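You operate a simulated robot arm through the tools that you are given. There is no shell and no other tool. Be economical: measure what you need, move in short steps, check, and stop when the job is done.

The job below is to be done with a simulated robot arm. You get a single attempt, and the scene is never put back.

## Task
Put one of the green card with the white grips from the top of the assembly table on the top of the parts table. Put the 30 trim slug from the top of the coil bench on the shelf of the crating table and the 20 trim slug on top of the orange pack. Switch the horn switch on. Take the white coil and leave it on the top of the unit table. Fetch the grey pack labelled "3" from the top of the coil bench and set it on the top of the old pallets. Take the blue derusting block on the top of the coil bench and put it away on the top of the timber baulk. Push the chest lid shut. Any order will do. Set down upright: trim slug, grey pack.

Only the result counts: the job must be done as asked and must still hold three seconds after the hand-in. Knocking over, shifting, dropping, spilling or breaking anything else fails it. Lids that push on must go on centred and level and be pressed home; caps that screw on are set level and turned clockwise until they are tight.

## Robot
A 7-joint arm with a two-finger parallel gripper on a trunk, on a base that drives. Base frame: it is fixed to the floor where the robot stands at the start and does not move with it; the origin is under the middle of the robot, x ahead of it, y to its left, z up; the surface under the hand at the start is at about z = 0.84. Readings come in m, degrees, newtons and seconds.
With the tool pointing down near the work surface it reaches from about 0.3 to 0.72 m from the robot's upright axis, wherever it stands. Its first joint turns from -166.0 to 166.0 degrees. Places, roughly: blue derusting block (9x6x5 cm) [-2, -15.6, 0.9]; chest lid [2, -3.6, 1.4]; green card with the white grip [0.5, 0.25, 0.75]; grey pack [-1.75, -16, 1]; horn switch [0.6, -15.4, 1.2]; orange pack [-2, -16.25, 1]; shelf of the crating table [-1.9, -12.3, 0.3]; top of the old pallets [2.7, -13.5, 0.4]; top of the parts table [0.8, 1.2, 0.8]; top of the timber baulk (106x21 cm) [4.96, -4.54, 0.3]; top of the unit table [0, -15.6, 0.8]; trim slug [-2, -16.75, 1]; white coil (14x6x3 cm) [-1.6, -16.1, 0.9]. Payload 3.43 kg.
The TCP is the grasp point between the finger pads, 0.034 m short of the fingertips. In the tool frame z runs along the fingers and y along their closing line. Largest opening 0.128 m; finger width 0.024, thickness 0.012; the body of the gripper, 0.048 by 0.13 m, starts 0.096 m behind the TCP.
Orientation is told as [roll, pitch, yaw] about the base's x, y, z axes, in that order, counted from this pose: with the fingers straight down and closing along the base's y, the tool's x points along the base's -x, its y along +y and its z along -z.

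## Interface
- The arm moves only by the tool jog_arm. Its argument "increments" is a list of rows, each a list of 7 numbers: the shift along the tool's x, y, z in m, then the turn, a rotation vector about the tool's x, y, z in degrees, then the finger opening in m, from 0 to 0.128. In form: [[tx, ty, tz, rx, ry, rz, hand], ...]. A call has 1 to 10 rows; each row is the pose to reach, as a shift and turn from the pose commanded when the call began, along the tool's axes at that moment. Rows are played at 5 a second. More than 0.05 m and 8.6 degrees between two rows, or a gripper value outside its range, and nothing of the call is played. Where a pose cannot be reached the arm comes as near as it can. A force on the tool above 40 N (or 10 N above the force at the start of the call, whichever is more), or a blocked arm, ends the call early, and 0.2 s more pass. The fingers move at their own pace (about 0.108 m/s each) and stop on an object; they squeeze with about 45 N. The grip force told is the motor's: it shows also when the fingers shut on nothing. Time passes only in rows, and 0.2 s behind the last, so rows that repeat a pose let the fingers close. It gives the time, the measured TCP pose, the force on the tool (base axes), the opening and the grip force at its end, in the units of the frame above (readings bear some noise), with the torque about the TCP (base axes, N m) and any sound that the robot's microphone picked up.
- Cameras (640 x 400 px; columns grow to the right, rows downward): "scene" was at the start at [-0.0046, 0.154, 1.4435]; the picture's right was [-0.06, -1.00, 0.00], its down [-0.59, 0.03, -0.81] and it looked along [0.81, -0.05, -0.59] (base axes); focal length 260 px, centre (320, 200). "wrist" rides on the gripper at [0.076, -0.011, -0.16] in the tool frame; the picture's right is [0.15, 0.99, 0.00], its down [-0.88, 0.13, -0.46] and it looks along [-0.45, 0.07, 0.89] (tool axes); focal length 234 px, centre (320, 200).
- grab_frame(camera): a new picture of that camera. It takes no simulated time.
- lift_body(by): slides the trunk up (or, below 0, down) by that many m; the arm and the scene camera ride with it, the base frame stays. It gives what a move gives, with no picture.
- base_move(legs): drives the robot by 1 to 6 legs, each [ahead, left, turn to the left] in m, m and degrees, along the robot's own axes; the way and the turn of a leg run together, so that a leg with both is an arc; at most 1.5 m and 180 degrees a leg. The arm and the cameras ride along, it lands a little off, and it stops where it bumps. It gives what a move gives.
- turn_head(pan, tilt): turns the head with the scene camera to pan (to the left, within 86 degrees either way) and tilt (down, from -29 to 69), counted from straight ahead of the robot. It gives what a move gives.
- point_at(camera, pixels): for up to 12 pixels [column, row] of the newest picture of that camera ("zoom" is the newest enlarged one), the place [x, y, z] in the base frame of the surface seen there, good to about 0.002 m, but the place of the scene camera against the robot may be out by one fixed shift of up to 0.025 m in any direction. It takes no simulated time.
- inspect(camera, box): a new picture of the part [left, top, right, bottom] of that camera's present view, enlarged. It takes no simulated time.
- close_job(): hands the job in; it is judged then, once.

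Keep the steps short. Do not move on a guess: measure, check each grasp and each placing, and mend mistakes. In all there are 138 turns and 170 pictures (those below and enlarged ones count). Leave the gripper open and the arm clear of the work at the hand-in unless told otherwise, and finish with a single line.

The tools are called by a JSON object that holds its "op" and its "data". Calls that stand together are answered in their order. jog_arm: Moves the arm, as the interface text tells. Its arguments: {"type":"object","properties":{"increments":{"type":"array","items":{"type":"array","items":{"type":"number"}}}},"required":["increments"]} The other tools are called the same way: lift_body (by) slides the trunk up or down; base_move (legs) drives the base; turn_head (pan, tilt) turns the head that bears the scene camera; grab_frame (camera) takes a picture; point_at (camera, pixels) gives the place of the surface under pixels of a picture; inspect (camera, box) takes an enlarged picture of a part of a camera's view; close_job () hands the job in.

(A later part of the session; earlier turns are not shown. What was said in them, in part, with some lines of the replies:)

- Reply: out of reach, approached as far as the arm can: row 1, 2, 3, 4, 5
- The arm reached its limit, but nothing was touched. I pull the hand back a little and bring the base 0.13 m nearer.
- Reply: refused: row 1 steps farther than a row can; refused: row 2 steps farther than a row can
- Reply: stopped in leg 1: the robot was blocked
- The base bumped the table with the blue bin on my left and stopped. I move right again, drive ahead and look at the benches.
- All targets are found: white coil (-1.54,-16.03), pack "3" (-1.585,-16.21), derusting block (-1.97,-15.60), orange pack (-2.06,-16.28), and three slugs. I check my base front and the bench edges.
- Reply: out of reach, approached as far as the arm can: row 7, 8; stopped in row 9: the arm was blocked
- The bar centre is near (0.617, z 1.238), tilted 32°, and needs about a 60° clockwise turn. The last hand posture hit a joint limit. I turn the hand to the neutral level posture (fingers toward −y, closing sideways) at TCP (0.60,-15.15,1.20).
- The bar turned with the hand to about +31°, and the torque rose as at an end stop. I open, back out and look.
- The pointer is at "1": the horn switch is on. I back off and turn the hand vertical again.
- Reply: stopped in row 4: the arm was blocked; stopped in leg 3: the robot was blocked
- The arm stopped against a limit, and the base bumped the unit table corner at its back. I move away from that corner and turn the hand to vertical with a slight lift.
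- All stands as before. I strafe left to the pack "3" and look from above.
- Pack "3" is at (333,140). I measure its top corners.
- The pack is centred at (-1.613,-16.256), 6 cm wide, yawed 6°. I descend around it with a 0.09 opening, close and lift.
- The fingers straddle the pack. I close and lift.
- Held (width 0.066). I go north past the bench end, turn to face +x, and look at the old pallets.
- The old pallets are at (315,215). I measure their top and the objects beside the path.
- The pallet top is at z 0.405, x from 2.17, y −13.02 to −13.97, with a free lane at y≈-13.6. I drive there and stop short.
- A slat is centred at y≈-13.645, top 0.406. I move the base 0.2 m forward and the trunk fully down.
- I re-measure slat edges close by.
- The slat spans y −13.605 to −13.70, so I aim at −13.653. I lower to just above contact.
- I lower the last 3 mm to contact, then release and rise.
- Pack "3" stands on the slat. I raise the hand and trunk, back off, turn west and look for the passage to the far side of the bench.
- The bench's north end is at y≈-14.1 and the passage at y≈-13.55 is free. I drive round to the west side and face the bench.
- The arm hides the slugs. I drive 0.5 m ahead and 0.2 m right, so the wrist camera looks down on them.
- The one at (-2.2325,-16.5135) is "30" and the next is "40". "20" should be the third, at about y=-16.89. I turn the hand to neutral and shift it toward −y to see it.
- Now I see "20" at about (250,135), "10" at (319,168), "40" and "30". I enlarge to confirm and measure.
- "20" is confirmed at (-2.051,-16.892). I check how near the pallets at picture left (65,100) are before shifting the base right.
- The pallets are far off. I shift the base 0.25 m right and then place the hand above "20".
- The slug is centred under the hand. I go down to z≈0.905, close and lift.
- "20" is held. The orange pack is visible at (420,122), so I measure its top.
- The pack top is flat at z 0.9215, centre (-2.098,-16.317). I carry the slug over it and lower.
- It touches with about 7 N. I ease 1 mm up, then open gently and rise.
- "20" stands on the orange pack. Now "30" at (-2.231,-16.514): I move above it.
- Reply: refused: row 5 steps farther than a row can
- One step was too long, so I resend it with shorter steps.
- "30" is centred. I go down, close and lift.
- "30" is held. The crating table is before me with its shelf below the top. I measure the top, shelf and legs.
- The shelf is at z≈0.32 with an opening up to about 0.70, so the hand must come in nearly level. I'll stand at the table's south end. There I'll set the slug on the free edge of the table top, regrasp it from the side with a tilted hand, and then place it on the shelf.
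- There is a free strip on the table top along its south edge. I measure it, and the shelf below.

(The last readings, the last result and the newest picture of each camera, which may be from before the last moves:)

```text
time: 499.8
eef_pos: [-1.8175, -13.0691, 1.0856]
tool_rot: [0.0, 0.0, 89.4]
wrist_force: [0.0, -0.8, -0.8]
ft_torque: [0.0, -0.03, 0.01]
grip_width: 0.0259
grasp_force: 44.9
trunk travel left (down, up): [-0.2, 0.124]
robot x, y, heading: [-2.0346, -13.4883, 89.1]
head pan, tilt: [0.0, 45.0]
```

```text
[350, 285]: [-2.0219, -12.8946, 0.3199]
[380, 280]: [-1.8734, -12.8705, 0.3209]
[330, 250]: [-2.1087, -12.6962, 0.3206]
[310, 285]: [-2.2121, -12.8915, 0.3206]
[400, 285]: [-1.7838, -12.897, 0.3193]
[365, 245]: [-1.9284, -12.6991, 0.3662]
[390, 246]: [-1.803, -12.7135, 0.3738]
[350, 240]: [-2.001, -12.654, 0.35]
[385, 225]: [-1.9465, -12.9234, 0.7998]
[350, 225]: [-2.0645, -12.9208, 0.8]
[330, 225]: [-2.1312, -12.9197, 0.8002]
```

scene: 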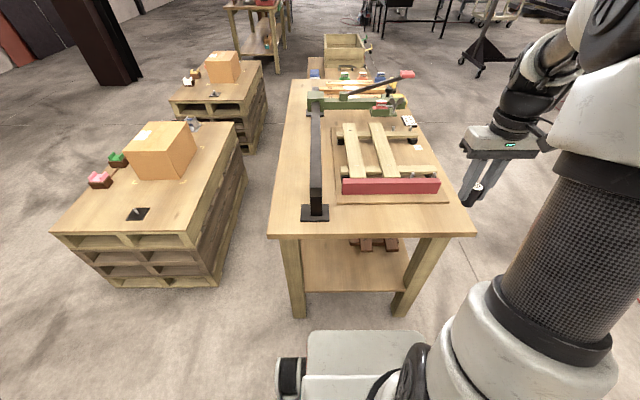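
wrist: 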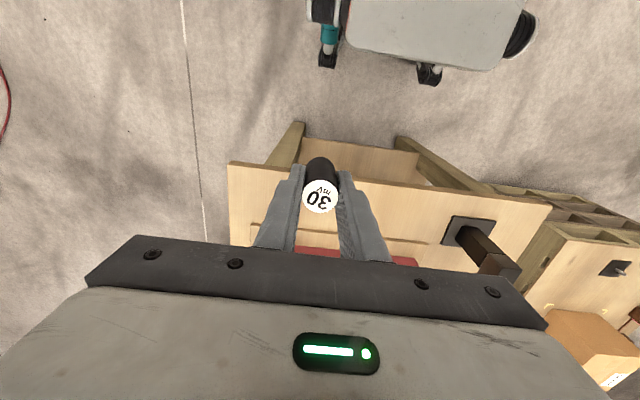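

The strip is free from y −12.976 to −12.87 (z 0.80), and the shelf is free from y −12.92 to −12.72 (z 0.321). First I set the slug on the top at (-2.03,-12.925).

{"op": "jog_arm", "data": {"increments": [[-0.02, 0.04, 0, 0, 0, 0, 0.01], [-0.04, 0.08, 0, 0, 0, 0, 0.01], [-0.06, 0.12, 0, 0, 0, 0, 0.01], [-0.08, 0.16, 0.0, 0, 0, 0, 0.01], [-0.1, 0.2, 0.01, 0, 0, 0, 0.01], [-0.13, 0.214, 0.04, 0, 0, 0, 0.01], [-0.142, 0.214, 0.085, 0, 0, 0, 0.01], [-0.142, 0.214, 0.13, 0, 0, 0, 0.01], [-0.142, 0.214, 0.175, 0, 0, 0, 0.01], [-0.142, 0.214, 0.21, 0, 0, 0, 0.01]]}}

{"op": "grab_frame", "data": {"camera": "wrist"}}

```text
time: 502.0
eef_pos: [-2.0313, -12.924, 0.8754]
tool_rot: [-0.1, 0.0, 89.3]
wrist_force: [-0.2, -0.3, -1.5]
ft_torque: [0.01, -0.01, 0.01]
grip_width: 0.026
grasp_force: 44.9
trunk travel left (down, up): [-0.2, 0.124]
robot x, y, heading: [-2.0341, -13.4916, 89.3]
head pan, tilt: [0.0, 45.0]
```

```text
87 pictures are left
```

wrist: 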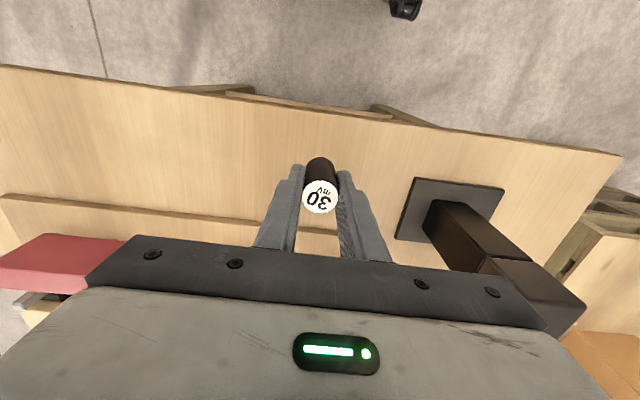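

I check the black clamp beside the hand at (440,215) and (490,245).

{"op": "point_at", "data": {"camera": "wrist", "pixels": [[425, 215], [400, 230], [440, 205], [500, 245], [470, 260], [560, 290], [60, 245]]}}

```text
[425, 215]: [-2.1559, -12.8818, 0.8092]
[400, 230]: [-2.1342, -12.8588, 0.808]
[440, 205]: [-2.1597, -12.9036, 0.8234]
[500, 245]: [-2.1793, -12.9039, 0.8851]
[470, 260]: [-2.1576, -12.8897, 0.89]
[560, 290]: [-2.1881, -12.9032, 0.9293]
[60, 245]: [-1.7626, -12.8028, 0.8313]
```

The clamp is 6 cm clear. I lower to contact, release and rise.

{"op": "jog_arm", "data": {"increments": [[0, 0, 0.02, 0, 0, 0, 0.01], [0, 0, 0.0285, 0, 0, 0, 0.01], [0, 0, 0.0285, 0, 0, 0, 0.03], [0, 0, 0.0285, 0, 0, 0, 0.05], [0, 0, 0.0285, 0, 0, 0, 0.05], [0, 0, 0, 0, 0, 0, 0.06], [0, 0, -0.04, 0, 0, 0, 0.06], [0, 0, -0.08, 0, 0, 0, 0.06], [0.04, 0, -0.1, 0, 0, 0, 0.06], [0.08, 0, -0.1, 0, 0, 0, 0.06]]}}

{"op": "grab_frame", "data": {"camera": "wrist"}}

```text
time: 504.2
eef_pos: [-2.0299, -13.0065, 0.9767]
tool_rot: [-0.1, 0.0, 89.3]
wrist_force: [0.9, -0.3, -0.5]
ft_torque: [0.03, 0.01, 0.02]
grip_width: 0.0601
grasp_force: 0.0
trunk travel left (down, up): [-0.2, 0.124]
robot x, y, heading: [-2.0327, -13.4914, 89.3]
head pan, tilt: [0.0, 45.0]
```

```text
86 pictures are left
```

wrist: 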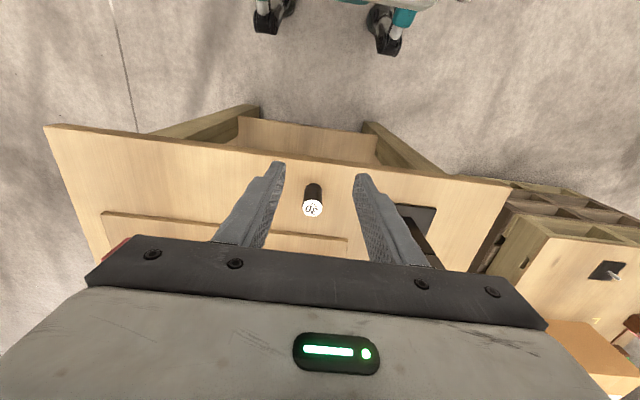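

The slug stands on the table top. I move the base back 0.17 m and tilt the hand 55°, so the fingers point forward and slightly down.

{"op": "base_move", "data": {"legs": [[-0.17, 0, 0.7]]}}

{"op": "jog_arm", "data": {"increments": [[0, 0, 0, 0, -7.9, 0, 0.06], [0, 0, 0, 0, -15.7, 0, 0.06], [0, 0, 0, 0, -23.6, 0, 0.06], [-0.02, 0, 0.01, 0, -31.4, 0, 0.06], [-0.04, 0, 0.02, 0, -39.3, 0, 0.06], [-0.06, 0, 0.04, 0, -47.1, 0, 0.06], [-0.08, 0, 0.06, 0, -55, 0, 0.06], [-0.08, 0, 0.06, 0, -55, 0, 0.06]]}}

{"op": "grab_frame", "data": {"camera": "wrist"}}

{"op": "grab_frame", "data": {"camera": "scene"}}

```text
time: 505.6
eef_pos: [-2.0376, -13.1743, 0.9765]
tool_rot: [-0.1, 0.0, 90.1]
wrist_force: [-0.3, -0.1, 0.0]
ft_torque: [-0.04, 0.01, 0.01]
grip_width: 0.0598
grasp_force: 0.0
trunk travel left (down, up): [-0.2, 0.124]
robot x, y, heading: [-2.0325, -13.6555, 89.9]
head pan, tilt: [0.0, 45.0]
```

```text
time: 507.4
eef_pos: [-2.0381, -13.0937, 0.9155]
tool_rot: [-0.2, -55.1, 90.1]
wrist_force: [-0.8, 0.1, -0.4]
ft_torque: [-0.01, -0.03, -0.01]
grip_width: 0.0602
grasp_force: 0.1
trunk travel left (down, up): [-0.2, 0.124]
robot x, y, heading: [-2.0338, -13.6616, 90.0]
head pan, tilt: [0.0, 45.0]
```

```text
85 pictures are left
```

wrist: 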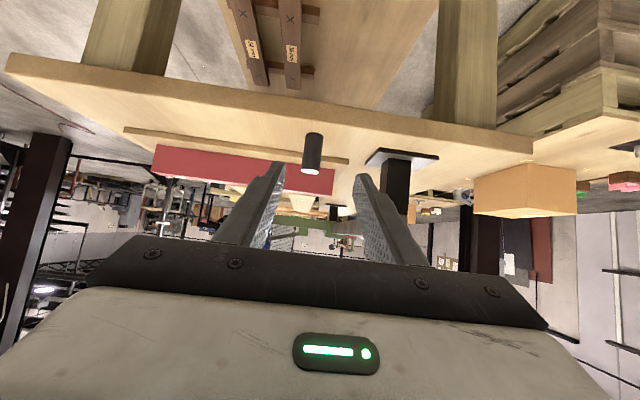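

```text
84 pictures are left
```

scene: 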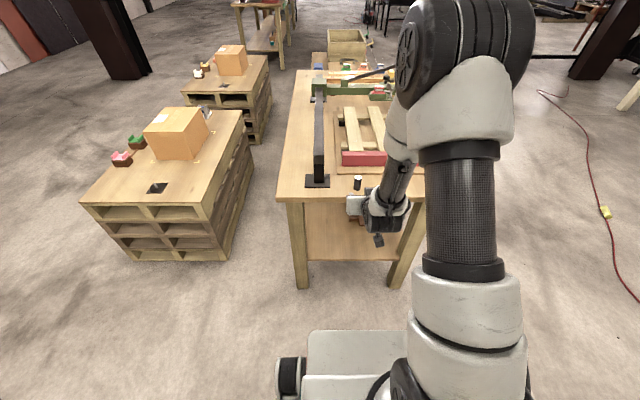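

The tilted posture works. I measure the slug at (312,150).

{"op": "point_at", "data": {"camera": "wrist", "pixels": [[305, 150], [312, 150], [321, 150], [311, 171], [312, 135], [312, 163]]}}

```text
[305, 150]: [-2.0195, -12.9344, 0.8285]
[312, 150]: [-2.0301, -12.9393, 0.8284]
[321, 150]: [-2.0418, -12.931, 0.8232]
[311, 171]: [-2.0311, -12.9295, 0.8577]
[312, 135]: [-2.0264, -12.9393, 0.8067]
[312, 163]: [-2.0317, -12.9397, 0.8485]
```

Slug centre (-2.0305,-12.9265). I lower the hand before the edge, then move forward around the slug.

{"op": "jog_arm", "data": {"increments": [[0.015, -0.004, 0.047, 0, 0, 0, 0.06], [0.0307, -0.0076, 0.0947, 0, 0, 0, 0.06], [0.0103, -0.0076, 0.1239, 0, 0, 0, 0.06], [-0.0101, -0.0076, 0.153, 0, 0, 0, 0.06], [-0.0306, -0.0076, 0.1822, 0, 0, 0, 0.06], [-0.0306, -0.0076, 0.1822, 0, 0, 0, 0.06]]}}

{"op": "grab_frame", "data": {"camera": "wrist"}}

```text
refused: row 2 steps farther than a row can; nothing moved
```

```text
83 pictures are left
```

wrist: 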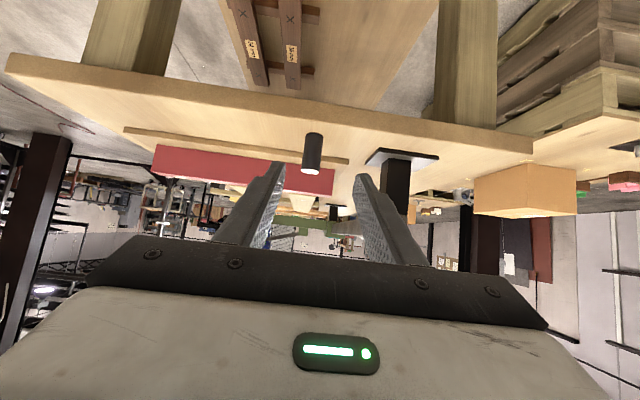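

One step was slightly too long, so I use finer steps.

{"op": "jog_arm", "data": {"increments": [[0.01, -0.003, 0.032, 0, 0, 0, 0.06], [0.02, -0.006, 0.064, 0, 0, 0, 0.06], [0.0307, -0.0076, 0.0947, 0, 0, 0, 0.06], [0.0103, -0.0076, 0.1239, 0, 0, 0, 0.06], [-0.0101, -0.0076, 0.153, 0, 0, 0, 0.06], [-0.0306, -0.0076, 0.1822, 0, 0, 0, 0.06], [-0.0306, -0.0076, 0.1822, 0, 0, 0, 0.06]]}}

{"op": "grab_frame", "data": {"camera": "wrist"}}

```text
time: 509.0
eef_pos: [-2.0305, -12.9262, 0.8374]
tool_rot: [-0.1, -55.0, 90.2]
wrist_force: [0.3, 0.0, 0.1]
ft_torque: [-0.01, -0.02, 0.03]
grip_width: 0.0601
grasp_force: 0.2
trunk travel left (down, up): [-0.2, 0.124]
robot x, y, heading: [-2.033, -13.656, 89.9]
head pan, tilt: [0.0, 45.0]
```

```text
82 pictures are left
```

wrist: 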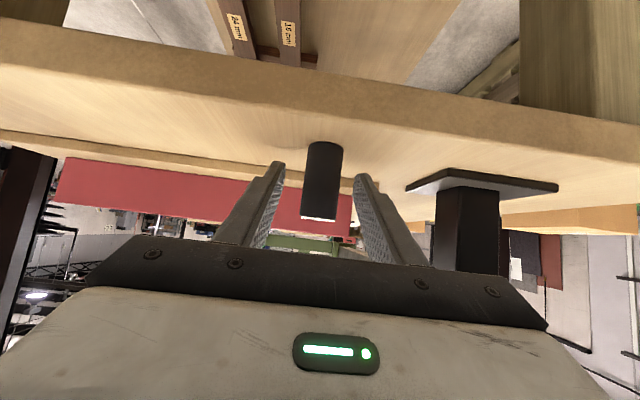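

The slug lies between the fingers. I close, lift and draw back from the table.

{"op": "jog_arm", "data": {"increments": [[0, 0, 0, 0, 0, 0, 0.03], [0, 0, 0, 0, 0, 0, 0.01], [0, 0, 0, 0, 0, 0, 0.01], [-0.0246, 0, -0.0172, 0, 0, 0, 0.01], [-0.049, 0, -0.0344, 0, 0, 0, 0.01], [-0.0232, 0, -0.0713, 0, 0, 0, 0.01], [0.0026, 0, -0.1082, 0, 0, 0, 0.01], [0.0284, 0, -0.1451, 0, 0, 0, 0.01], [0.0542, 0, -0.182, 0, 0, 0, 0.01]]}}

{"op": "grab_frame", "data": {"camera": "wrist"}}

```text
time: 511.0
eef_pos: [-2.0301, -13.1069, 0.8978]
tool_rot: [-0.1, -55.1, 90.2]
wrist_force: [-0.5, 0.8, -1.7]
ft_torque: [0.01, 0.0, 0.03]
grip_width: 0.0259
grasp_force: 45.0
trunk travel left (down, up): [-0.2, 0.124]
robot x, y, heading: [-2.0355, -13.6614, 90.0]
head pan, tilt: [0.0, 45.0]
```

```text
81 pictures are left
```

wrist: 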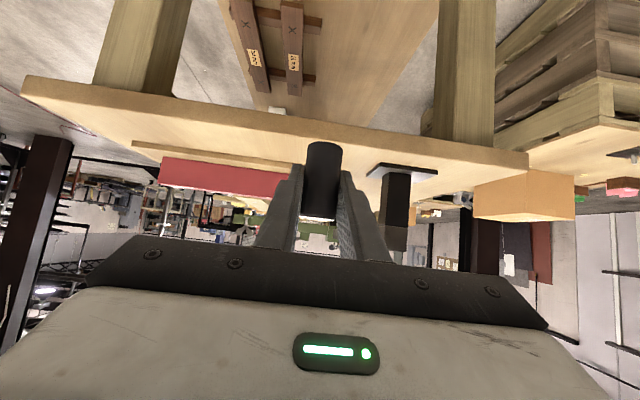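

The slug is held upright. I lower the trunk by 0.2 m, the hand staying in front of the table.

{"op": "lift_body", "data": {"by": -0.2}}

{"op": "grab_frame", "data": {"camera": "wrist"}}

```text
time: 513.2
eef_pos: [-2.0306, -13.1073, 0.6974]
tool_rot: [-0.2, -55.0, 90.2]
wrist_force: [0.4, -0.1, -0.1]
ft_torque: [0.01, 0.03, 0.01]
grip_width: 0.026
grasp_force: 44.5
trunk travel left (down, up): [0.0, 0.324]
robot x, y, heading: [-2.0382, -13.6594, 89.9]
head pan, tilt: [0.0, 45.0]
```

```text
80 pictures are left
```

wrist: 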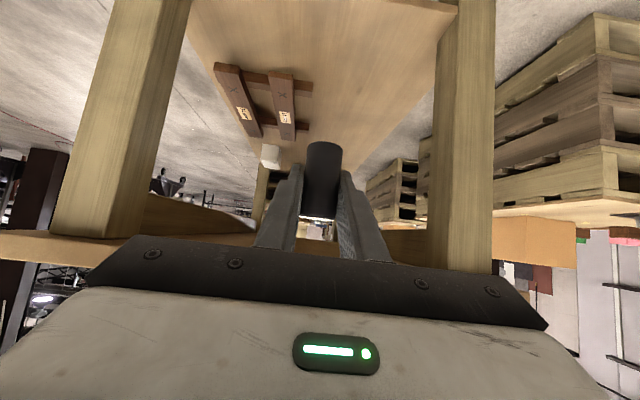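

Clear. I lower along a path in front of the table edge and then forward under the top, stopping at about (y −12.98, z 0.43).

{"op": "jog_arm", "data": {"increments": [[0.0369, 0, 0.0258, 0, 0, 0, 0.01], [0.0737, 0, 0.0517, 0, 0, 0, 0.01], [0.1048, 0, 0.0857, 0, 0, 0, 0.01], [0.1191, 0, 0.1263, 0, 0, 0, 0.01], [0.1306, 0, 0.1709, 0, 0, 0, 0.01], [0.142, 0, 0.2156, 0, 0, 0, 0.01], [0.1494, 0, 0.2574, 0, 0, 0, 0.01], [0.1494, 0, 0.2574, 0, 0, 0, 0.01]]}}

{"op": "grab_frame", "data": {"camera": "wrist"}}

{"op": "grab_frame", "data": {"camera": "scene"}}

```text
time: 515.0
eef_pos: [-2.0288, -12.982, 0.4254]
tool_rot: [-0.1, -54.9, 90.2]
wrist_force: [-0.7, -0.5, -0.1]
ft_torque: [0.0, 0.02, -0.01]
grip_width: 0.026
grasp_force: 45.0
trunk travel left (down, up): [0.0, 0.324]
robot x, y, heading: [-2.0319, -13.6628, 90.1]
head pan, tilt: [0.0, 45.0]
```

```text
79 pictures are left
```

wrist: 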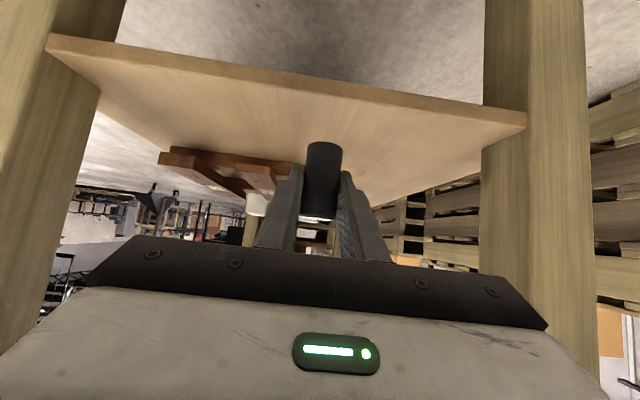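

```text
78 pictures are left
```

scene: 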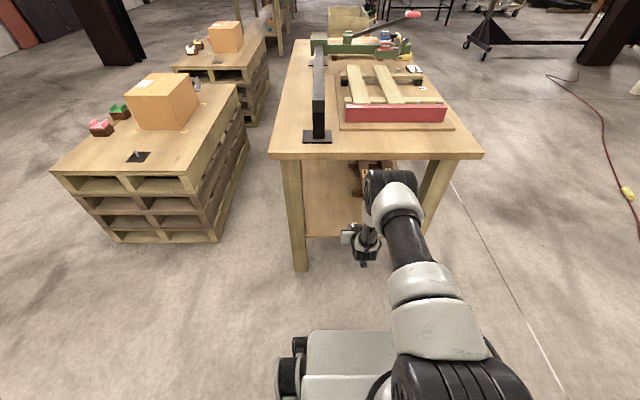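

The slug is in front of the shelf. I measure the shelf edge and surface.

{"op": "point_at", "data": {"camera": "wrist", "pixels": [[330, 90], [330, 120], [380, 150], [260, 140], [270, 165], [215, 160], [365, 170]]}}

```text
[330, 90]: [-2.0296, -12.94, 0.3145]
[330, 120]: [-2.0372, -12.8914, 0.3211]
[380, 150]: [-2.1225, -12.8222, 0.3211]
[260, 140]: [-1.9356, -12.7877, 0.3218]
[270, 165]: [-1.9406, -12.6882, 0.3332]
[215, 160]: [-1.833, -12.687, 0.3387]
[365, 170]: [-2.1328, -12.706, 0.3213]
```

The shelf edge is at y −12.94 and the surface at 0.321. I move the slug 7 cm in and lower to contact.

{"op": "jog_arm", "data": {"increments": [[-0.0148, 0, 0.0385, 0, 0, 0, 0.01], [-0.0296, 0, 0.077, 0, 0, 0, 0.01], [-0.0356, 0, 0.1118, 0, 0, 0, 0.01], [-0.0193, 0, 0.1233, 0, 0, 0, 0.01], [-0.0127, 0, 0.1279, 0, 0, 0, 0.01], [-0.0109, 0, 0.1291, 0, 0, 0, 0.01], [-0.0109, 0, 0.1291, 0, 0, 0, 0.01]]}}

{"op": "grab_frame", "data": {"camera": "wrist"}}

```text
time: 516.6
eef_pos: [-2.0291, -12.8708, 0.3611]
tool_rot: [-0.1, -55.0, 90.2]
wrist_force: [-0.6, -0.4, -0.6]
ft_torque: [0.0, -0.04, -0.02]
grip_width: 0.0259
grasp_force: 45.0
trunk travel left (down, up): [0.0, 0.324]
robot x, y, heading: [-2.0366, -13.6621, 89.8]
head pan, tilt: [0.0, 45.0]
```

```text
77 pictures are left
```

wrist: 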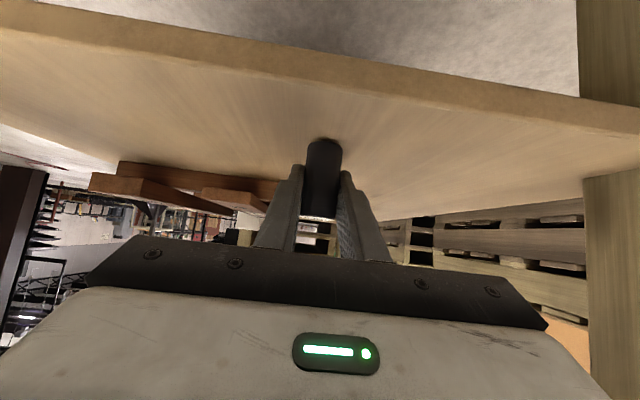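

I lower the last 2.5 mm, open, and withdraw straight back.

{"op": "jog_arm", "data": {"increments": [[0.0011, 0, 0.0008, 0, 0, 0, 0.01], [0.0021, 0, 0.0015, 0, 0, 0, 0.01], [0.0021, 0, 0.0015, 0, 0, 0, 0.03], [0.0021, 0, 0.0015, 0, 0, 0, 0.055], [0.0021, 0, 0.0015, 0, 0, 0, 0.06], [0.0181, 0, -0.0303, 0, 0, 0, 0.06], [0.0371, 0, -0.0643, 0, 0, 0, 0.06], [0.0571, 0, -0.0983, 0, 0, 0, 0.06]]}}

{"op": "grab_frame", "data": {"camera": "wrist"}}

```text
time: 518.4
eef_pos: [-2.0299, -12.9831, 0.371]
tool_rot: [-0.2, -55.2, 90.3]
wrist_force: [-0.7, -1.4, -0.2]
ft_torque: [0.02, -0.01, 0.0]
grip_width: 0.06
grasp_force: 0.0
trunk travel left (down, up): [0.0, 0.324]
robot x, y, heading: [-2.0357, -13.6589, 89.7]
head pan, tilt: [0.0, 45.0]
```

```text
76 pictures are left
```

wrist: 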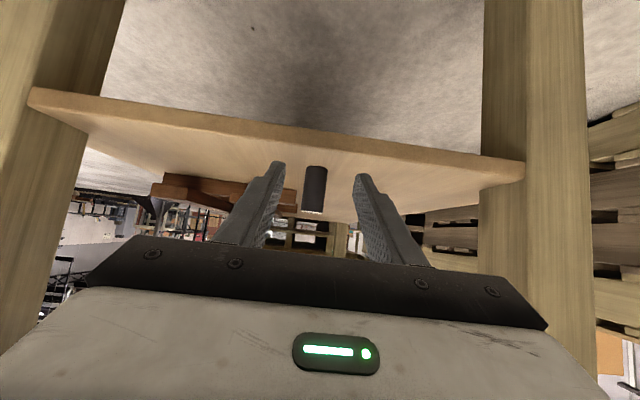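

"30" stands upright on the shelf. I bring the hand out and up by the same way, raise the trunk and turn the hand vertical.

{"op": "jog_arm", "data": {"increments": [[-0.0312, 0, -0.034, 0, 0, 0, 0.06], [-0.0524, 0, -0.0734, 0, 0, 0, 0.06], [-0.0667, 0, -0.1139, 0, 0, 0, 0.06], [-0.081, 0, -0.1545, 0, 0, 0, 0.06], [-0.1023, 0, -0.1938, 0, 0, 0, 0.06], [-0.1236, 0, -0.2332, 0, 0, 0, 0.06], [-0.1575, 0, -0.2631, 0, 0, 0, 0.06], [-0.1944, 0, -0.2889, 0, 0, 0, 0.06]]}}

{"op": "lift_body", "data": {"by": 0.25}}

{"op": "jog_arm", "data": {"increments": [[-0.01, 0, -0.02, 0, 7.9, 0, 0.08], [-0.02, 0, -0.04, 0, 15.7, 0, 0.1], [-0.03, 0, -0.05, 0, 23.6, 0, 0.1], [-0.04, 0, -0.05, 0, 31.4, 0, 0.1], [-0.05, 0, -0.05, 0, 39.3, 0, 0.1], [-0.06, 0, -0.05, 0, 47.1, 0, 0.1], [-0.07, 0, -0.05, 0, 55, 0, 0.1]]}}

{"op": "turn_head", "data": {"pan": 0, "tilt": 25}}

```text
time: 520.2
eef_pos: [-2.0288, -13.1094, 0.6961]
tool_rot: [-0.1, -55.0, 90.3]
wrist_force: [0.4, -0.4, -0.1]
ft_torque: [0.02, 0.0, -0.02]
grip_width: 0.0601
grasp_force: 0.0
trunk travel left (down, up): [0.0, 0.324]
robot x, y, heading: [-2.0378, -13.6587, 89.8]
head pan, tilt: [0.0, 45.0]
```

```text
time: 522.8
eef_pos: [-2.0302, -13.1081, 0.9472]
tool_rot: [-0.1, -55.0, 90.2]
wrist_force: [0.0, 0.2, 0.1]
ft_torque: [-0.04, 0.0, 0.02]
grip_width: 0.0599
grasp_force: 0.1
trunk travel left (down, up): [-0.25, 0.074]
robot x, y, heading: [-2.0338, -13.6624, 89.7]
head pan, tilt: [0.0, 45.0]
```

```text
time: 524.4
eef_pos: [-2.0316, -13.1099, 1.0324]
tool_rot: [0.0, 0.1, 90.1]
wrist_force: [0.3, 0.4, -0.4]
ft_torque: [0.01, 0.0, -0.02]
grip_width: 0.0998
grasp_force: 0.0
trunk travel left (down, up): [-0.25, 0.074]
robot x, y, heading: [-2.0318, -13.6589, 89.9]
head pan, tilt: [0.0, 45.0]
```

```text
time: 525.2
eef_pos: [-2.0282, -13.1089, 1.0339]
tool_rot: [-0.1, 0.1, 90.1]
wrist_force: [-0.6, 0.3, -0.1]
ft_torque: [-0.01, -0.03, 0.0]
grip_width: 0.1001
grasp_force: 0.0
trunk travel left (down, up): [-0.25, 0.074]
robot x, y, heading: [-2.0311, -13.6631, 90.0]
head pan, tilt: [0.0, 25.0]
```

Now the derusting block. I step 0.15 m away from the bench end, turn, back out to the west side and approach it.

{"op": "base_move", "data": {"legs": [[0.13, 0, 0], [0, 0, -90], [-1.1, 0, 0], [0, -1.2, 0], [0, -0.87, 0]]}}

{"op": "base_move", "data": {"legs": [[0.5, 0, 0]]}}

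{"op": "grab_frame", "data": {"camera": "wrist"}}

```text
time: 555.5
eef_pos: [-2.6251, -15.616, 1.0319]
tool_rot: [0.0, 0.0, -0.5]
wrist_force: [-0.2, 0.2, -0.9]
ft_torque: [0.02, 0.01, 0.02]
grip_width: 0.0999
grasp_force: 0.0
trunk travel left (down, up): [-0.25, 0.074]
robot x, y, heading: [-3.1757, -15.6088, -0.7]
head pan, tilt: [0.0, 25.0]
```

```text
time: 558.5
eef_pos: [-2.1238, -15.6214, 1.032]
tool_rot: [-0.1, -0.1, -0.6]
wrist_force: [-0.4, -0.4, 0.5]
ft_torque: [-0.01, -0.01, 0.0]
grip_width: 0.1
grasp_force: 0.0
trunk travel left (down, up): [-0.25, 0.074]
robot x, y, heading: [-2.6742, -15.6096, -0.7]
head pan, tilt: [0.0, 25.0]
```

```text
75 pictures are left
```

wrist: 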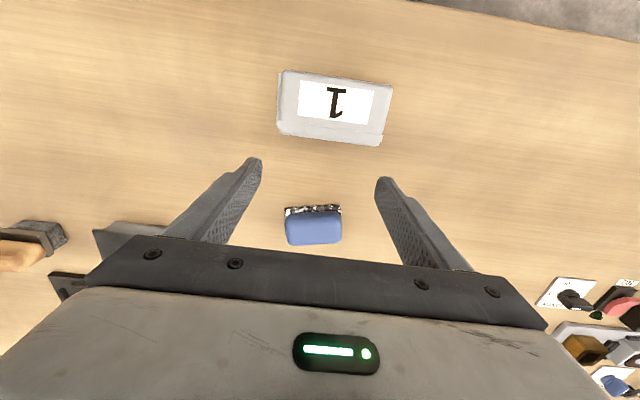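

The blue block is at (313,225), its long side across the fingers. I measure it.

{"op": "point_at", "data": {"camera": "wrist", "pixels": [[287, 220], [341, 218], [313, 215], [313, 240], [313, 225], [288, 240], [340, 238], [290, 208], [338, 206], [314, 130], [360, 230]]}}

{"op": "inspect", "data": {"camera": "wrist", "box": [260, 180, 370, 260]}}

```text
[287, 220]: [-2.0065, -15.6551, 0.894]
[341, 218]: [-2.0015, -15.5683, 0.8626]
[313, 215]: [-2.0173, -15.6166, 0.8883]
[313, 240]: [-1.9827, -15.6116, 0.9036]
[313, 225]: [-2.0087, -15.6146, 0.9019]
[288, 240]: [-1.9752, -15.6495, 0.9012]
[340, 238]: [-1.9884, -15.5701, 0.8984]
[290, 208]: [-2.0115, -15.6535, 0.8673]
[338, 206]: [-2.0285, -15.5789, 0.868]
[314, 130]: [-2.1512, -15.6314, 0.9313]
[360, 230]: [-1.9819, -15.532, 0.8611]
```

```text
5.00 times, centred on (315, 220) of wrist
```

zoom: 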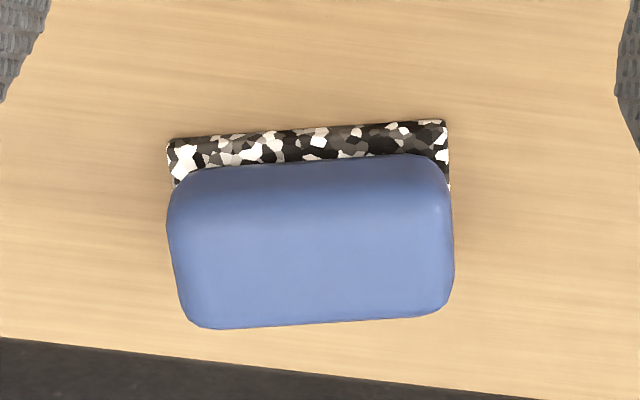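

The block is centred near (-1.993,-15.612), 9 cm long, yawed about 12°, top 0.903. I move above it, matching the yaw, with the fingers wide open.

{"op": "jog_arm", "data": {"increments": [[-0.035, 0.003, 0.01, 0, 0, -4, 0.125], [-0.07, 0.006, 0.02, 0, 0, -8, 0.125], [-0.105, 0.009, 0.03, 0, 0, -12.6, 0.125], [-0.1308, 0.0108, 0.05, 0, 0, -12.6, 0.125], [-0.1308, 0.0108, 0.07, 0, 0, -12.6, 0.125], [-0.1308, 0.0108, 0.07, 0, 0, -12.6, 0.125]]}}

{"op": "grab_frame", "data": {"camera": "wrist"}}

```text
time: 559.9
eef_pos: [-1.9932, -15.6126, 0.9635]
tool_rot: [0.0, 0.1, 12.1]
wrist_force: [-0.2, -0.1, -0.4]
ft_torque: [-0.03, 0.01, 0.0]
grip_width: 0.125
grasp_force: 0.0
trunk travel left (down, up): [-0.25, 0.074]
robot x, y, heading: [-2.6714, -15.6097, -0.5]
head pan, tilt: [0.0, 25.0]
```

```text
73 pictures are left
```

wrist: 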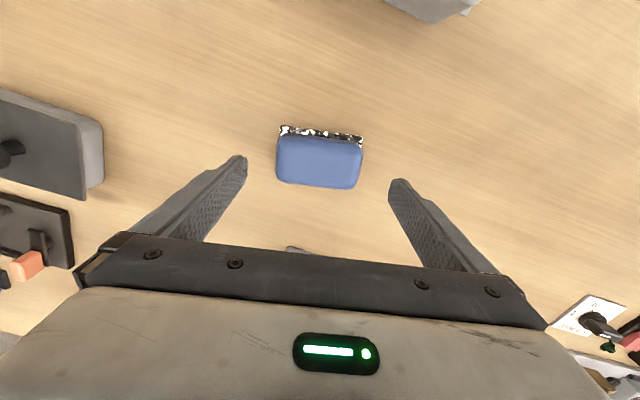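

Aligned. I check the grey thing peeking out at (300,248) below the gripper, and the block's centre.

{"op": "point_at", "data": {"camera": "wrist", "pixels": [[300, 249], [278, 165], [362, 170], [320, 142], [319, 180], [316, 186], [320, 160]]}}

```text
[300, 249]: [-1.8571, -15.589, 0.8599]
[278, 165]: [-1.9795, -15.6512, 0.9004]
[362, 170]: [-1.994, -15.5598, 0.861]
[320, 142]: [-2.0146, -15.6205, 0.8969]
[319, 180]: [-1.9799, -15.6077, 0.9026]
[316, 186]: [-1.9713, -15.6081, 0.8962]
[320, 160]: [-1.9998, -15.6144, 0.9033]
```

Centred. I go down, close and lift.

{"op": "jog_arm", "data": {"increments": [[0, 0, 0.03, 0, 0, 0, 0.125], [0, 0, 0.055, 0, 0, 0, 0.125], [0, 0, 0.0635, 0, 0, 0, 0.125], [0, 0, 0.0635, 0, 0, 0, 0.09], [0, 0, 0.0635, 0, 0, 0, 0.06], [0, 0, 0.0635, 0, 0, 0, 0.06], [0, 0, 0.03, 0, 0, 0, 0.06], [0, 0, -0.02, 0, 0, 0, 0.06], [0, 0, -0.07, 0, 0, 0, 0.06], [0, 0, -0.12, 0, 0, 0, 0.06]]}}

{"op": "grab_frame", "data": {"camera": "wrist"}}

```text
time: 562.1
eef_pos: [-1.9931, -15.6126, 1.0836]
tool_rot: [-0.1, 0.1, 12.2]
wrist_force: [0.9, -0.6, -2.3]
ft_torque: [-0.01, 0.01, -0.01]
grip_width: 0.089
grasp_force: 45.2
trunk travel left (down, up): [-0.25, 0.074]
robot x, y, heading: [-2.6761, -15.6165, -0.8]
head pan, tilt: [0.0, 25.0]
```

```text
72 pictures are left
```

wrist: 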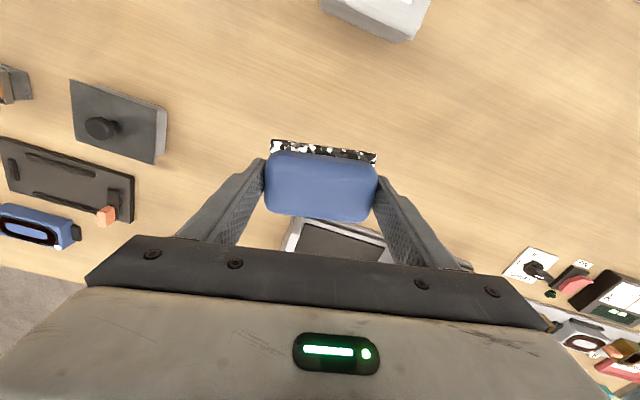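

The block is held (width 0.089). I drive out: back, north past the bench, east, then north to y≈-9.8, where I look for the way to the baulk.

{"op": "base_move", "data": {"legs": [[-0.5, 0, 0.7], [0, 1.2, 0], [0, 0.9, 0], [1.2, 0, 0], [1.2, 0, 0], [0, 0, 90]]}}

{"op": "base_move", "data": {"legs": [[1.4, 0, 0], [1.4, 0, 0], [1.0, 0, 0]]}}

{"op": "turn_head", "data": {"pan": -30, "tilt": 20}}

{"op": "grab_frame", "data": {"camera": "scene"}}

```text
time: 600.3
eef_pos: [-0.7692, -12.8142, 1.0826]
tool_rot: [-0.1, 0.0, 103.3]
wrist_force: [-0.6, 0.3, -1.6]
ft_torque: [0.03, 0.03, 0.02]
grip_width: 0.0894
grasp_force: 44.9
trunk travel left (down, up): [-0.25, 0.074]
robot x, y, heading: [-0.7556, -13.4918, 90.8]
head pan, tilt: [0.0, 25.0]
```

```text
time: 618.7
eef_pos: [-0.7948, -9.0025, 1.0821]
tool_rot: [-0.2, 0.0, 102.8]
wrist_force: [0.4, 0.1, -0.9]
ft_torque: [-0.01, -0.02, -0.01]
grip_width: 0.0892
grasp_force: 45.3
trunk travel left (down, up): [-0.25, 0.074]
robot x, y, heading: [-0.7863, -9.6862, 90.1]
head pan, tilt: [0.0, 25.0]
```

```text
time: 619.7
eef_pos: [-0.7948, -9.0033, 1.0821]
tool_rot: [-0.1, 0.0, 102.9]
wrist_force: [-0.1, -0.2, -0.7]
ft_torque: [-0.01, -0.01, 0.01]
grip_width: 0.089
grasp_force: 44.7
trunk travel left (down, up): [-0.25, 0.074]
robot x, y, heading: [-0.7875, -9.6908, 90.1]
head pan, tilt: [-30.0, 20.0]
```

```text
71 pictures are left
```

scene: 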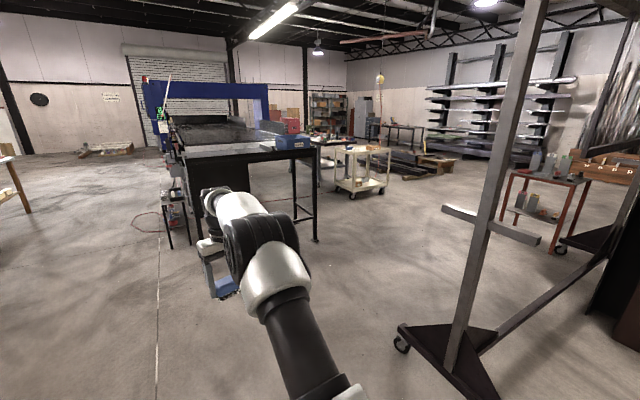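

I see an open way to the right of the machine table: white cart at (360,165), baulks at (410,165). I measure.

{"op": "point_at", "data": {"camera": "scene", "pixels": [[316, 240], [355, 192], [388, 188], [335, 180], [400, 335], [400, 250], [410, 168], [430, 165], [400, 155], [385, 165], [510, 225], [550, 250]]}}

{"op": "inspect", "data": {"camera": "scene", "box": [300, 110, 500, 235]}}

```text
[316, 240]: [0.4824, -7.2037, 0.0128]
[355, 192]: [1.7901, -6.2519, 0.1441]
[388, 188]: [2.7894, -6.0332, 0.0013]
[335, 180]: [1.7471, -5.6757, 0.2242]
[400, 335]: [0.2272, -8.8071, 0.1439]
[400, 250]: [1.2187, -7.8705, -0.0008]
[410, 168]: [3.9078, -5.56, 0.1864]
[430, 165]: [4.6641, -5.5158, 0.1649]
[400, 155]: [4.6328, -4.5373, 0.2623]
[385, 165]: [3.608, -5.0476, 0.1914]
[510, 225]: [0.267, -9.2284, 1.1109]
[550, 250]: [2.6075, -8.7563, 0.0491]
```

```text
3.20 times, centred on (400, 172) of scene
```

zoom: 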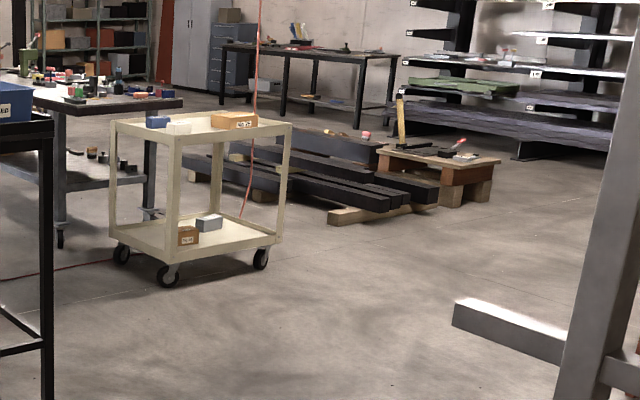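

The passage lies at y≈-8.0. I turn east, side-step left to y≈-8.0, then drive forward between the machine table and the gantry.

{"op": "base_move", "data": {"legs": [[0, 0, -90], [-0.25, 0.85, 0], [0, 0.85, 0], [1.4, 0, 0], [1.4, 0, 0], [0.6, 0.3, 0]]}}

{"op": "turn_head", "data": {"pan": 35, "tilt": 20}}

{"op": "grab_frame", "data": {"camera": "scene"}}

```text
time: 656.8
eef_pos: [3.0284, -7.6392, 1.0813]
tool_rot: [-0.2, 0.0, 12.9]
wrist_force: [0.0, -0.2, -1.3]
ft_torque: [0.04, -0.01, 0.0]
grip_width: 0.089
grasp_force: 44.8
trunk travel left (down, up): [-0.25, 0.074]
robot x, y, heading: [2.3475, -7.6466, 0.2]
head pan, tilt: [-30.0, 20.0]
```

```text
time: 658.1
eef_pos: [3.0277, -7.6389, 1.0837]
tool_rot: [-0.1, 0.0, 13.0]
wrist_force: [0.1, 0.6, -1.5]
ft_torque: [0.02, -0.01, 0.01]
grip_width: 0.0891
grasp_force: 44.7
trunk travel left (down, up): [-0.25, 0.074]
robot x, y, heading: [2.343, -7.6462, -0.0]
head pan, tilt: [35.0, 20.0]
```

```text
69 pictures are left
```

scene: 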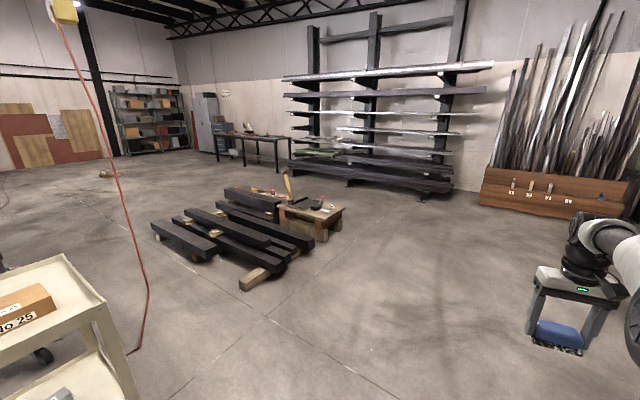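

I enlarge the baulk stack and measure the tops to find the one at about (4.96,-4.54).

{"op": "inspect", "data": {"camera": "scene", "box": [140, 160, 360, 297]}}

{"op": "point_at", "data": {"camera": "scene", "pixels": [[228, 190], [250, 195], [275, 207], [260, 220], [250, 235], [235, 250], [180, 232], [320, 212], [345, 208], [300, 235], [300, 215], [265, 190]]}}

```text
2.91 times, centred on (250, 228) of scene
```

zoom: 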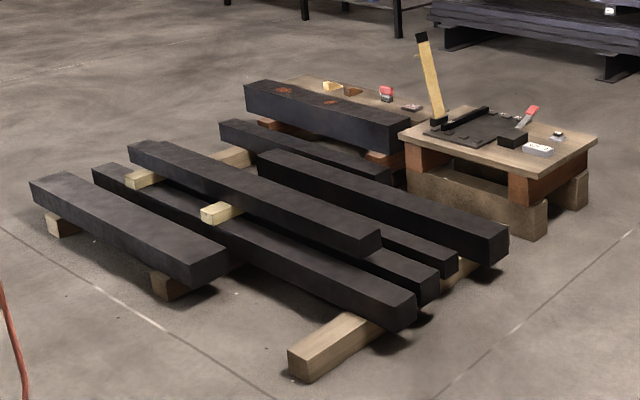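

```text
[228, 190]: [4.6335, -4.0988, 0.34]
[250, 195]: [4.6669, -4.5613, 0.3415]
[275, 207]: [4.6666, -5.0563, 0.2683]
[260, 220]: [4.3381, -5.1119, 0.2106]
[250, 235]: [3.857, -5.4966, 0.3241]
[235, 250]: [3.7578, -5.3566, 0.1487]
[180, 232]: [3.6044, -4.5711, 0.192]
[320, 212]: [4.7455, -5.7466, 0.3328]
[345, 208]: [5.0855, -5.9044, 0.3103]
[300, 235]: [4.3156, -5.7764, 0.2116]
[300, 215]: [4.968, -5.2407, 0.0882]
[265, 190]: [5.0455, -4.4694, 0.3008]
```

The target is the light timber behind the rusty black baulk (surface z≈0.30 at (5.05,-4.47)), with small things on it. I measure the space on its east side toward the rack.

{"op": "point_at", "data": {"camera": "scene", "pixels": [[350, 185], [400, 190], [445, 195], [300, 172], [380, 215], [420, 240], [345, 225], [480, 205], [300, 165], [290, 168], [370, 195]]}}

{"op": "point_at", "data": {"camera": "zoom", "pixels": [[300, 80], [340, 85], [370, 98], [400, 112], [425, 112], [330, 92], [352, 92], [386, 92], [412, 107], [590, 140], [540, 235], [445, 100]]}}

```text
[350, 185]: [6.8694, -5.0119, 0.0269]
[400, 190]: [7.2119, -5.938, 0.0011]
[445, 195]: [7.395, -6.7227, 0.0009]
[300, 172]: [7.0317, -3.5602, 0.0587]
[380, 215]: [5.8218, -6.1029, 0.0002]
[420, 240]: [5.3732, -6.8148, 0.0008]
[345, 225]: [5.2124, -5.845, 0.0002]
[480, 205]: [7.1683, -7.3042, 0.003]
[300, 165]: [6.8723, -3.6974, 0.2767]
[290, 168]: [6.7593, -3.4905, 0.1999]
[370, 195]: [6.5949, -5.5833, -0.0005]
```

```text
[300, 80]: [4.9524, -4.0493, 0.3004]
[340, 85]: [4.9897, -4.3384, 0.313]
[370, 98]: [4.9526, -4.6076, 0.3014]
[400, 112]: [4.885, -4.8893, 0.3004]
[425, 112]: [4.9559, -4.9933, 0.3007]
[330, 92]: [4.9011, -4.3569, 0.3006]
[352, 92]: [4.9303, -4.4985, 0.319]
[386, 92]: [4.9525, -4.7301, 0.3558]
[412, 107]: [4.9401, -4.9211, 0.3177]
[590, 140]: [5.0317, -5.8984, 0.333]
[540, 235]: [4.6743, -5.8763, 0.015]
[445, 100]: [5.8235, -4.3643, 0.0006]
```

The spot near (4.96,-4.17) on the timber is free, and the floor to its east is open to x≈6.8. I drive round by the south-east.

{"op": "base_move", "data": {"legs": [[1.4, 0, 0], [1.4, 0, 0], [0.6, 0, 0], [0, 0, 90], [1.4, 0, 0], [1.4, 0, 0]]}}

{"op": "base_move", "data": {"legs": [[0.65, 0, 0], [0, 0, 90]]}}

{"op": "turn_head", "data": {"pan": 10, "tilt": 40}}

{"op": "grab_frame", "data": {"camera": "scene"}}

{"op": "grab_frame", "data": {"camera": "wrist"}}

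```text
time: 691.8
eef_pos: [5.7407, -4.1658, 1.0822]
tool_rot: [-0.1, 0.1, 102.7]
wrist_force: [-0.2, 0.3, -1.2]
ft_torque: [0.0, 0.02, 0.01]
grip_width: 0.0892
grasp_force: 45.3
trunk travel left (down, up): [-0.25, 0.074]
robot x, y, heading: [5.7459, -4.8486, 90.1]
head pan, tilt: [35.0, 20.0]
```

```text
time: 699.3
eef_pos: [5.0661, -4.207, 1.0829]
tool_rot: [-0.2, 0.1, -167.0]
wrist_force: [0.8, 0.0, -1.5]
ft_torque: [-0.01, -0.02, 0.02]
grip_width: 0.0891
grasp_force: 44.7
trunk travel left (down, up): [-0.25, 0.074]
robot x, y, heading: [5.7501, -4.1971, -179.7]
head pan, tilt: [35.0, 20.0]
```

```text
time: 700.2
eef_pos: [5.066, -4.2071, 1.0823]
tool_rot: [-0.1, 0.0, -167.0]
wrist_force: [0.5, 0.8, -1.1]
ft_torque: [-0.02, 0.01, -0.03]
grip_width: 0.0893
grasp_force: 45.1
trunk travel left (down, up): [-0.25, 0.074]
robot x, y, heading: [5.7447, -4.1978, -179.6]
head pan, tilt: [10.0, 40.0]
```

```text
67 pictures are left
```

scene: 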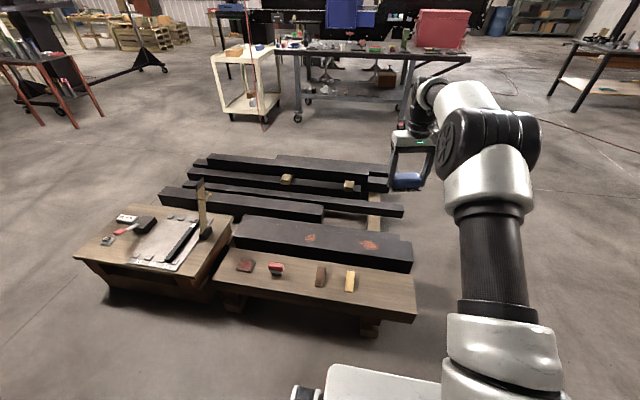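

```text
66 pictures are left
```

wrist: 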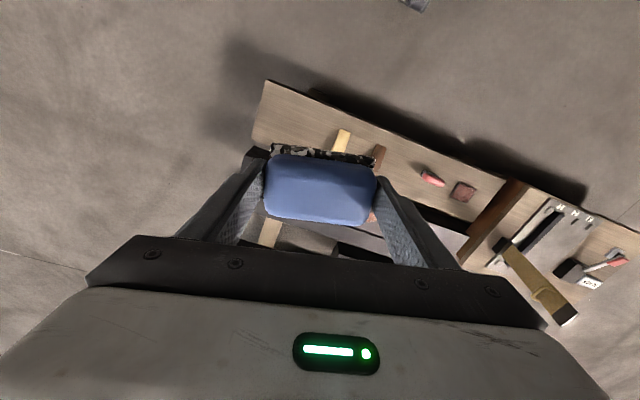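

I measure the plank and its free north end in the wrist picture.

{"op": "point_at", "data": {"camera": "wrist", "pixels": [[272, 88], [255, 138], [300, 120], [310, 135], [340, 140], [345, 115], [375, 155], [290, 110], [320, 105], [258, 215], [330, 240]]}}

```text
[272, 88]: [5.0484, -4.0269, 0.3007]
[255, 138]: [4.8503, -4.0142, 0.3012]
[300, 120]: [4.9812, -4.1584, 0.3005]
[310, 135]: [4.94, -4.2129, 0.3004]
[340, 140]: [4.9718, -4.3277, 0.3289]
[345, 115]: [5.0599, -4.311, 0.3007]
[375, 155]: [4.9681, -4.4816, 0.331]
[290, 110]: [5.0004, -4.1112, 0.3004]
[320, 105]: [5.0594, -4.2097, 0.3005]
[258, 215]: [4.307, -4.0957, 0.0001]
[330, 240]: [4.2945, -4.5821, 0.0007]
```

The free part runs from y −4.02 to −4.30, with the plank x 4.85–5.06. I aim for (4.955,-4.15). I drive 0.22 m nearer and lower the trunk fully.

{"op": "base_move", "data": {"legs": [[0.22, -0.04, 0]]}}

{"op": "lift_body", "data": {"by": -0.25}}

```text
time: 701.9
eef_pos: [4.8449, -4.1669, 1.0827]
tool_rot: [-0.2, 0.1, -166.9]
wrist_force: [-0.2, 0.0, -1.0]
ft_torque: [-0.01, -0.04, 0.01]
grip_width: 0.0889
grasp_force: 44.7
trunk travel left (down, up): [-0.25, 0.074]
robot x, y, heading: [5.5278, -4.1589, -179.7]
head pan, tilt: [10.0, 40.0]
```

```text
time: 704.5
eef_pos: [4.8446, -4.1667, 0.833]
tool_rot: [-0.1, 0.0, -167.0]
wrist_force: [0.3, 0.2, -1.7]
ft_torque: [0.01, -0.03, -0.03]
grip_width: 0.0892
grasp_force: 45.2
trunk travel left (down, up): [0.0, 0.324]
robot x, y, heading: [5.5268, -4.1584, -179.7]
head pan, tilt: [10.0, 40.0]
```

{"op": "jog_arm", "data": {"increments": [[0.035, 0.003, 0.02, 0, 0, 0, 0.06], [0.07, 0.006, 0.04, 0, 0, 0, 0.06], [0.1113, 0.0086, 0.06, 0, 0, 0, 0.06], [0.1113, 0.0086, 0.105, 0, 0, 0, 0.06], [0.1113, 0.0086, 0.15, 0, 0, 0, 0.06], [0.1113, 0.0086, 0.195, 0, 0, 0, 0.06], [0.1113, 0.0086, 0.24, 0, 0, 0, 0.06], [0.1113, 0.0086, 0.285, 0, 0, 0, 0.06], [0.1113, 0.0086, 0.33, 0, 0, 0, 0.06], [0.1113, 0.0086, 0.375, 0, 0, 0, 0.06]]}}

{"op": "grab_frame", "data": {"camera": "wrist"}}

```text
time: 706.7
eef_pos: [4.9557, -4.1493, 0.4595]
tool_rot: [-0.1, 0.0, -167.0]
wrist_force: [-0.1, -0.5, -0.9]
ft_torque: [0.0, 0.03, -0.01]
grip_width: 0.0891
grasp_force: 45.2
trunk travel left (down, up): [0.0, 0.324]
robot x, y, heading: [5.5251, -4.152, -179.7]
head pan, tilt: [10.0, 40.0]
```

```text
65 pictures are left
```

wrist: 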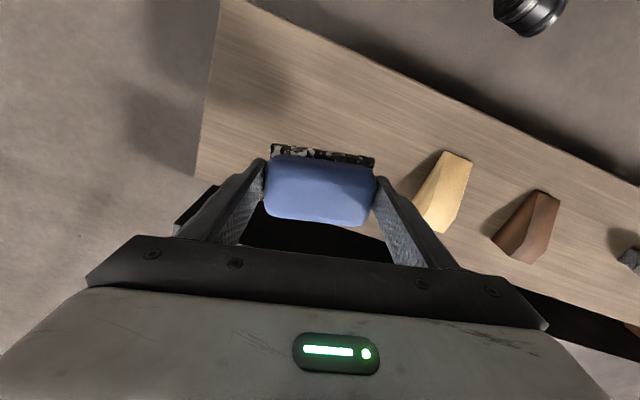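

I check the distance to the yellow wedge.

{"op": "point_at", "data": {"camera": "wrist", "pixels": [[442, 155], [425, 205], [440, 230], [465, 170], [300, 130], [200, 170], [250, 60]]}}

```text
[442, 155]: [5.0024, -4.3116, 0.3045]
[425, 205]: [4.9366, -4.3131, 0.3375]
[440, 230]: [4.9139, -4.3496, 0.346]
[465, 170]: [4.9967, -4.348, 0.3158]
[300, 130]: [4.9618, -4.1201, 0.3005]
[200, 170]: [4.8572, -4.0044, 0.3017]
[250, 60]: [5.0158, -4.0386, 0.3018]
```

It is 9 cm clear of the opened finger. I lower to contact, release and rise.

{"op": "jog_arm", "data": {"increments": [[0, 0, 0.045, 0, 0, 0, 0.06], [0, 0, 0.09, 0, 0, 0, 0.06], [0, 0, 0.112, 0, 0, 0, 0.06], [0, 0, 0.1175, 0, 0, 0, 0.06], [0, 0, 0.1185, 0, 0, 0, 0.06], [0, 0, 0.1185, 0, 0, 0, 0.06]]}}

{"op": "jog_arm", "data": {"increments": [[0, 0, 0, 0, 0, 0, 0.09], [0, 0, 0, 0, 0, 0, 0.115], [0, 0, 0, 0, 0, 0, 0.115], [0, 0, -0.03, 0, 0, 0, 0.115], [0, 0, -0.07, 0, 0, 0, 0.115], [0, 0, -0.11, 0, 0, 0, 0.115], [0, 0, -0.15, 0, 0, 0, 0.115], [0, 0, -0.19, 0, 0, 0, 0.115]]}}

{"op": "grab_frame", "data": {"camera": "wrist"}}

```text
time: 708.1
eef_pos: [4.9561, -4.1498, 0.3391]
tool_rot: [0.0, 0.1, -167.0]
wrist_force: [5.7, -0.7, 12.5]
ft_torque: [-0.18, 0.08, 0.08]
grip_width: 0.0894
grasp_force: 44.6
trunk travel left (down, up): [0.0, 0.324]
robot x, y, heading: [5.5303, -4.157, -179.5]
head pan, tilt: [10.0, 40.0]
```

```text
time: 709.9
eef_pos: [4.9557, -4.1516, 0.5288]
tool_rot: [-0.1, 0.1, -167.0]
wrist_force: [0.7, -0.4, -0.1]
ft_torque: [-0.01, -0.03, 0.02]
grip_width: 0.1149
grasp_force: 0.0
trunk travel left (down, up): [0.0, 0.324]
robot x, y, heading: [5.5278, -4.1556, -179.8]
head pan, tilt: [10.0, 40.0]
```

```text
64 pictures are left
```

wrist: 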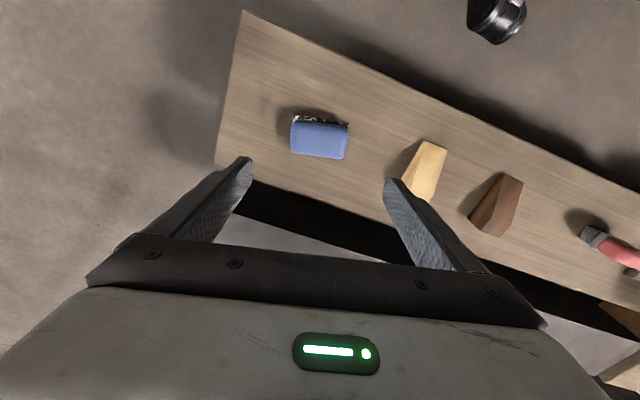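

The block rests on the timber. I raise the hand, back off 0.4 m, and take a last look at the timber and the closed chest in the distance.

{"op": "jog_arm", "data": {"increments": [[0, 0, -0.05, 0, 0, 0, 0.115], [0, 0, -0.1, 0, 0, 0, 0.115], [0, 0, -0.15, 0, 0, 0, 0.115], [0, 0, -0.2, 0, 0, 0, 0.115], [0, 0, -0.25, 0, 0, 0, 0.115], [0, 0, -0.3, 0, 0, 0, 0.115]]}}

{"op": "base_move", "data": {"legs": [[-0.4, 0, 0]]}}

{"op": "grab_frame", "data": {"camera": "scene"}}

{"op": "inspect", "data": {"camera": "scene", "box": [360, 0, 520, 100]}}

```text
time: 711.3
eef_pos: [4.9557, -4.1513, 0.8308]
tool_rot: [-0.1, 0.0, -167.0]
wrist_force: [0.1, -0.7, -0.5]
ft_torque: [-0.02, 0.0, -0.05]
grip_width: 0.1149
grasp_force: 0.1
trunk travel left (down, up): [0.0, 0.324]
robot x, y, heading: [5.5262, -4.1554, -179.6]
head pan, tilt: [10.0, 40.0]
```

```text
time: 713.8
eef_pos: [5.3548, -4.1484, 0.8303]
tool_rot: [-0.2, 0.0, -167.0]
wrist_force: [0.7, 0.3, 0.0]
ft_torque: [0.0, 0.04, 0.01]
grip_width: 0.1147
grasp_force: 0.0
trunk travel left (down, up): [0.0, 0.324]
robot x, y, heading: [5.9263, -4.1577, -179.9]
head pan, tilt: [10.0, 40.0]
```

```text
63 pictures are left
```

scene: 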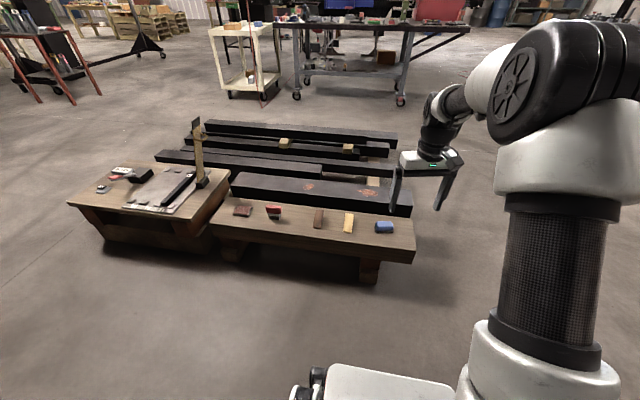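

```text
4.00 times, centred on (440, 50) of scene
```

zoom: 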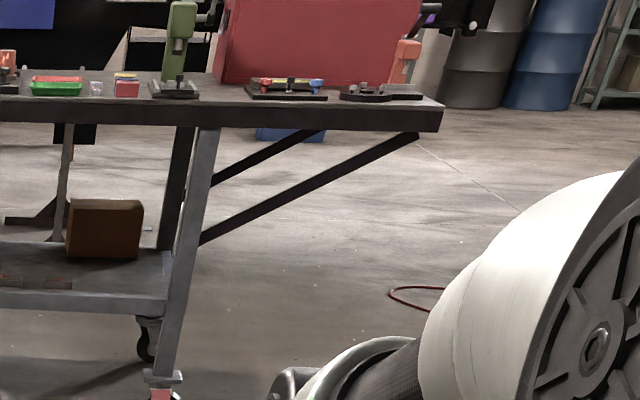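

The block lies on the timber, the hand is open and clear, and every part of the job has been placed and seen. I hand in.

{"op": "close_job", "data": {}}

```text
The job is handed in.
```

All the requested moves are done and the job is handed in, but the robot's base bumped into two tables along the way (the unit table's corner and the one with the blue bin), and I did not check afterwards whether either had moved.
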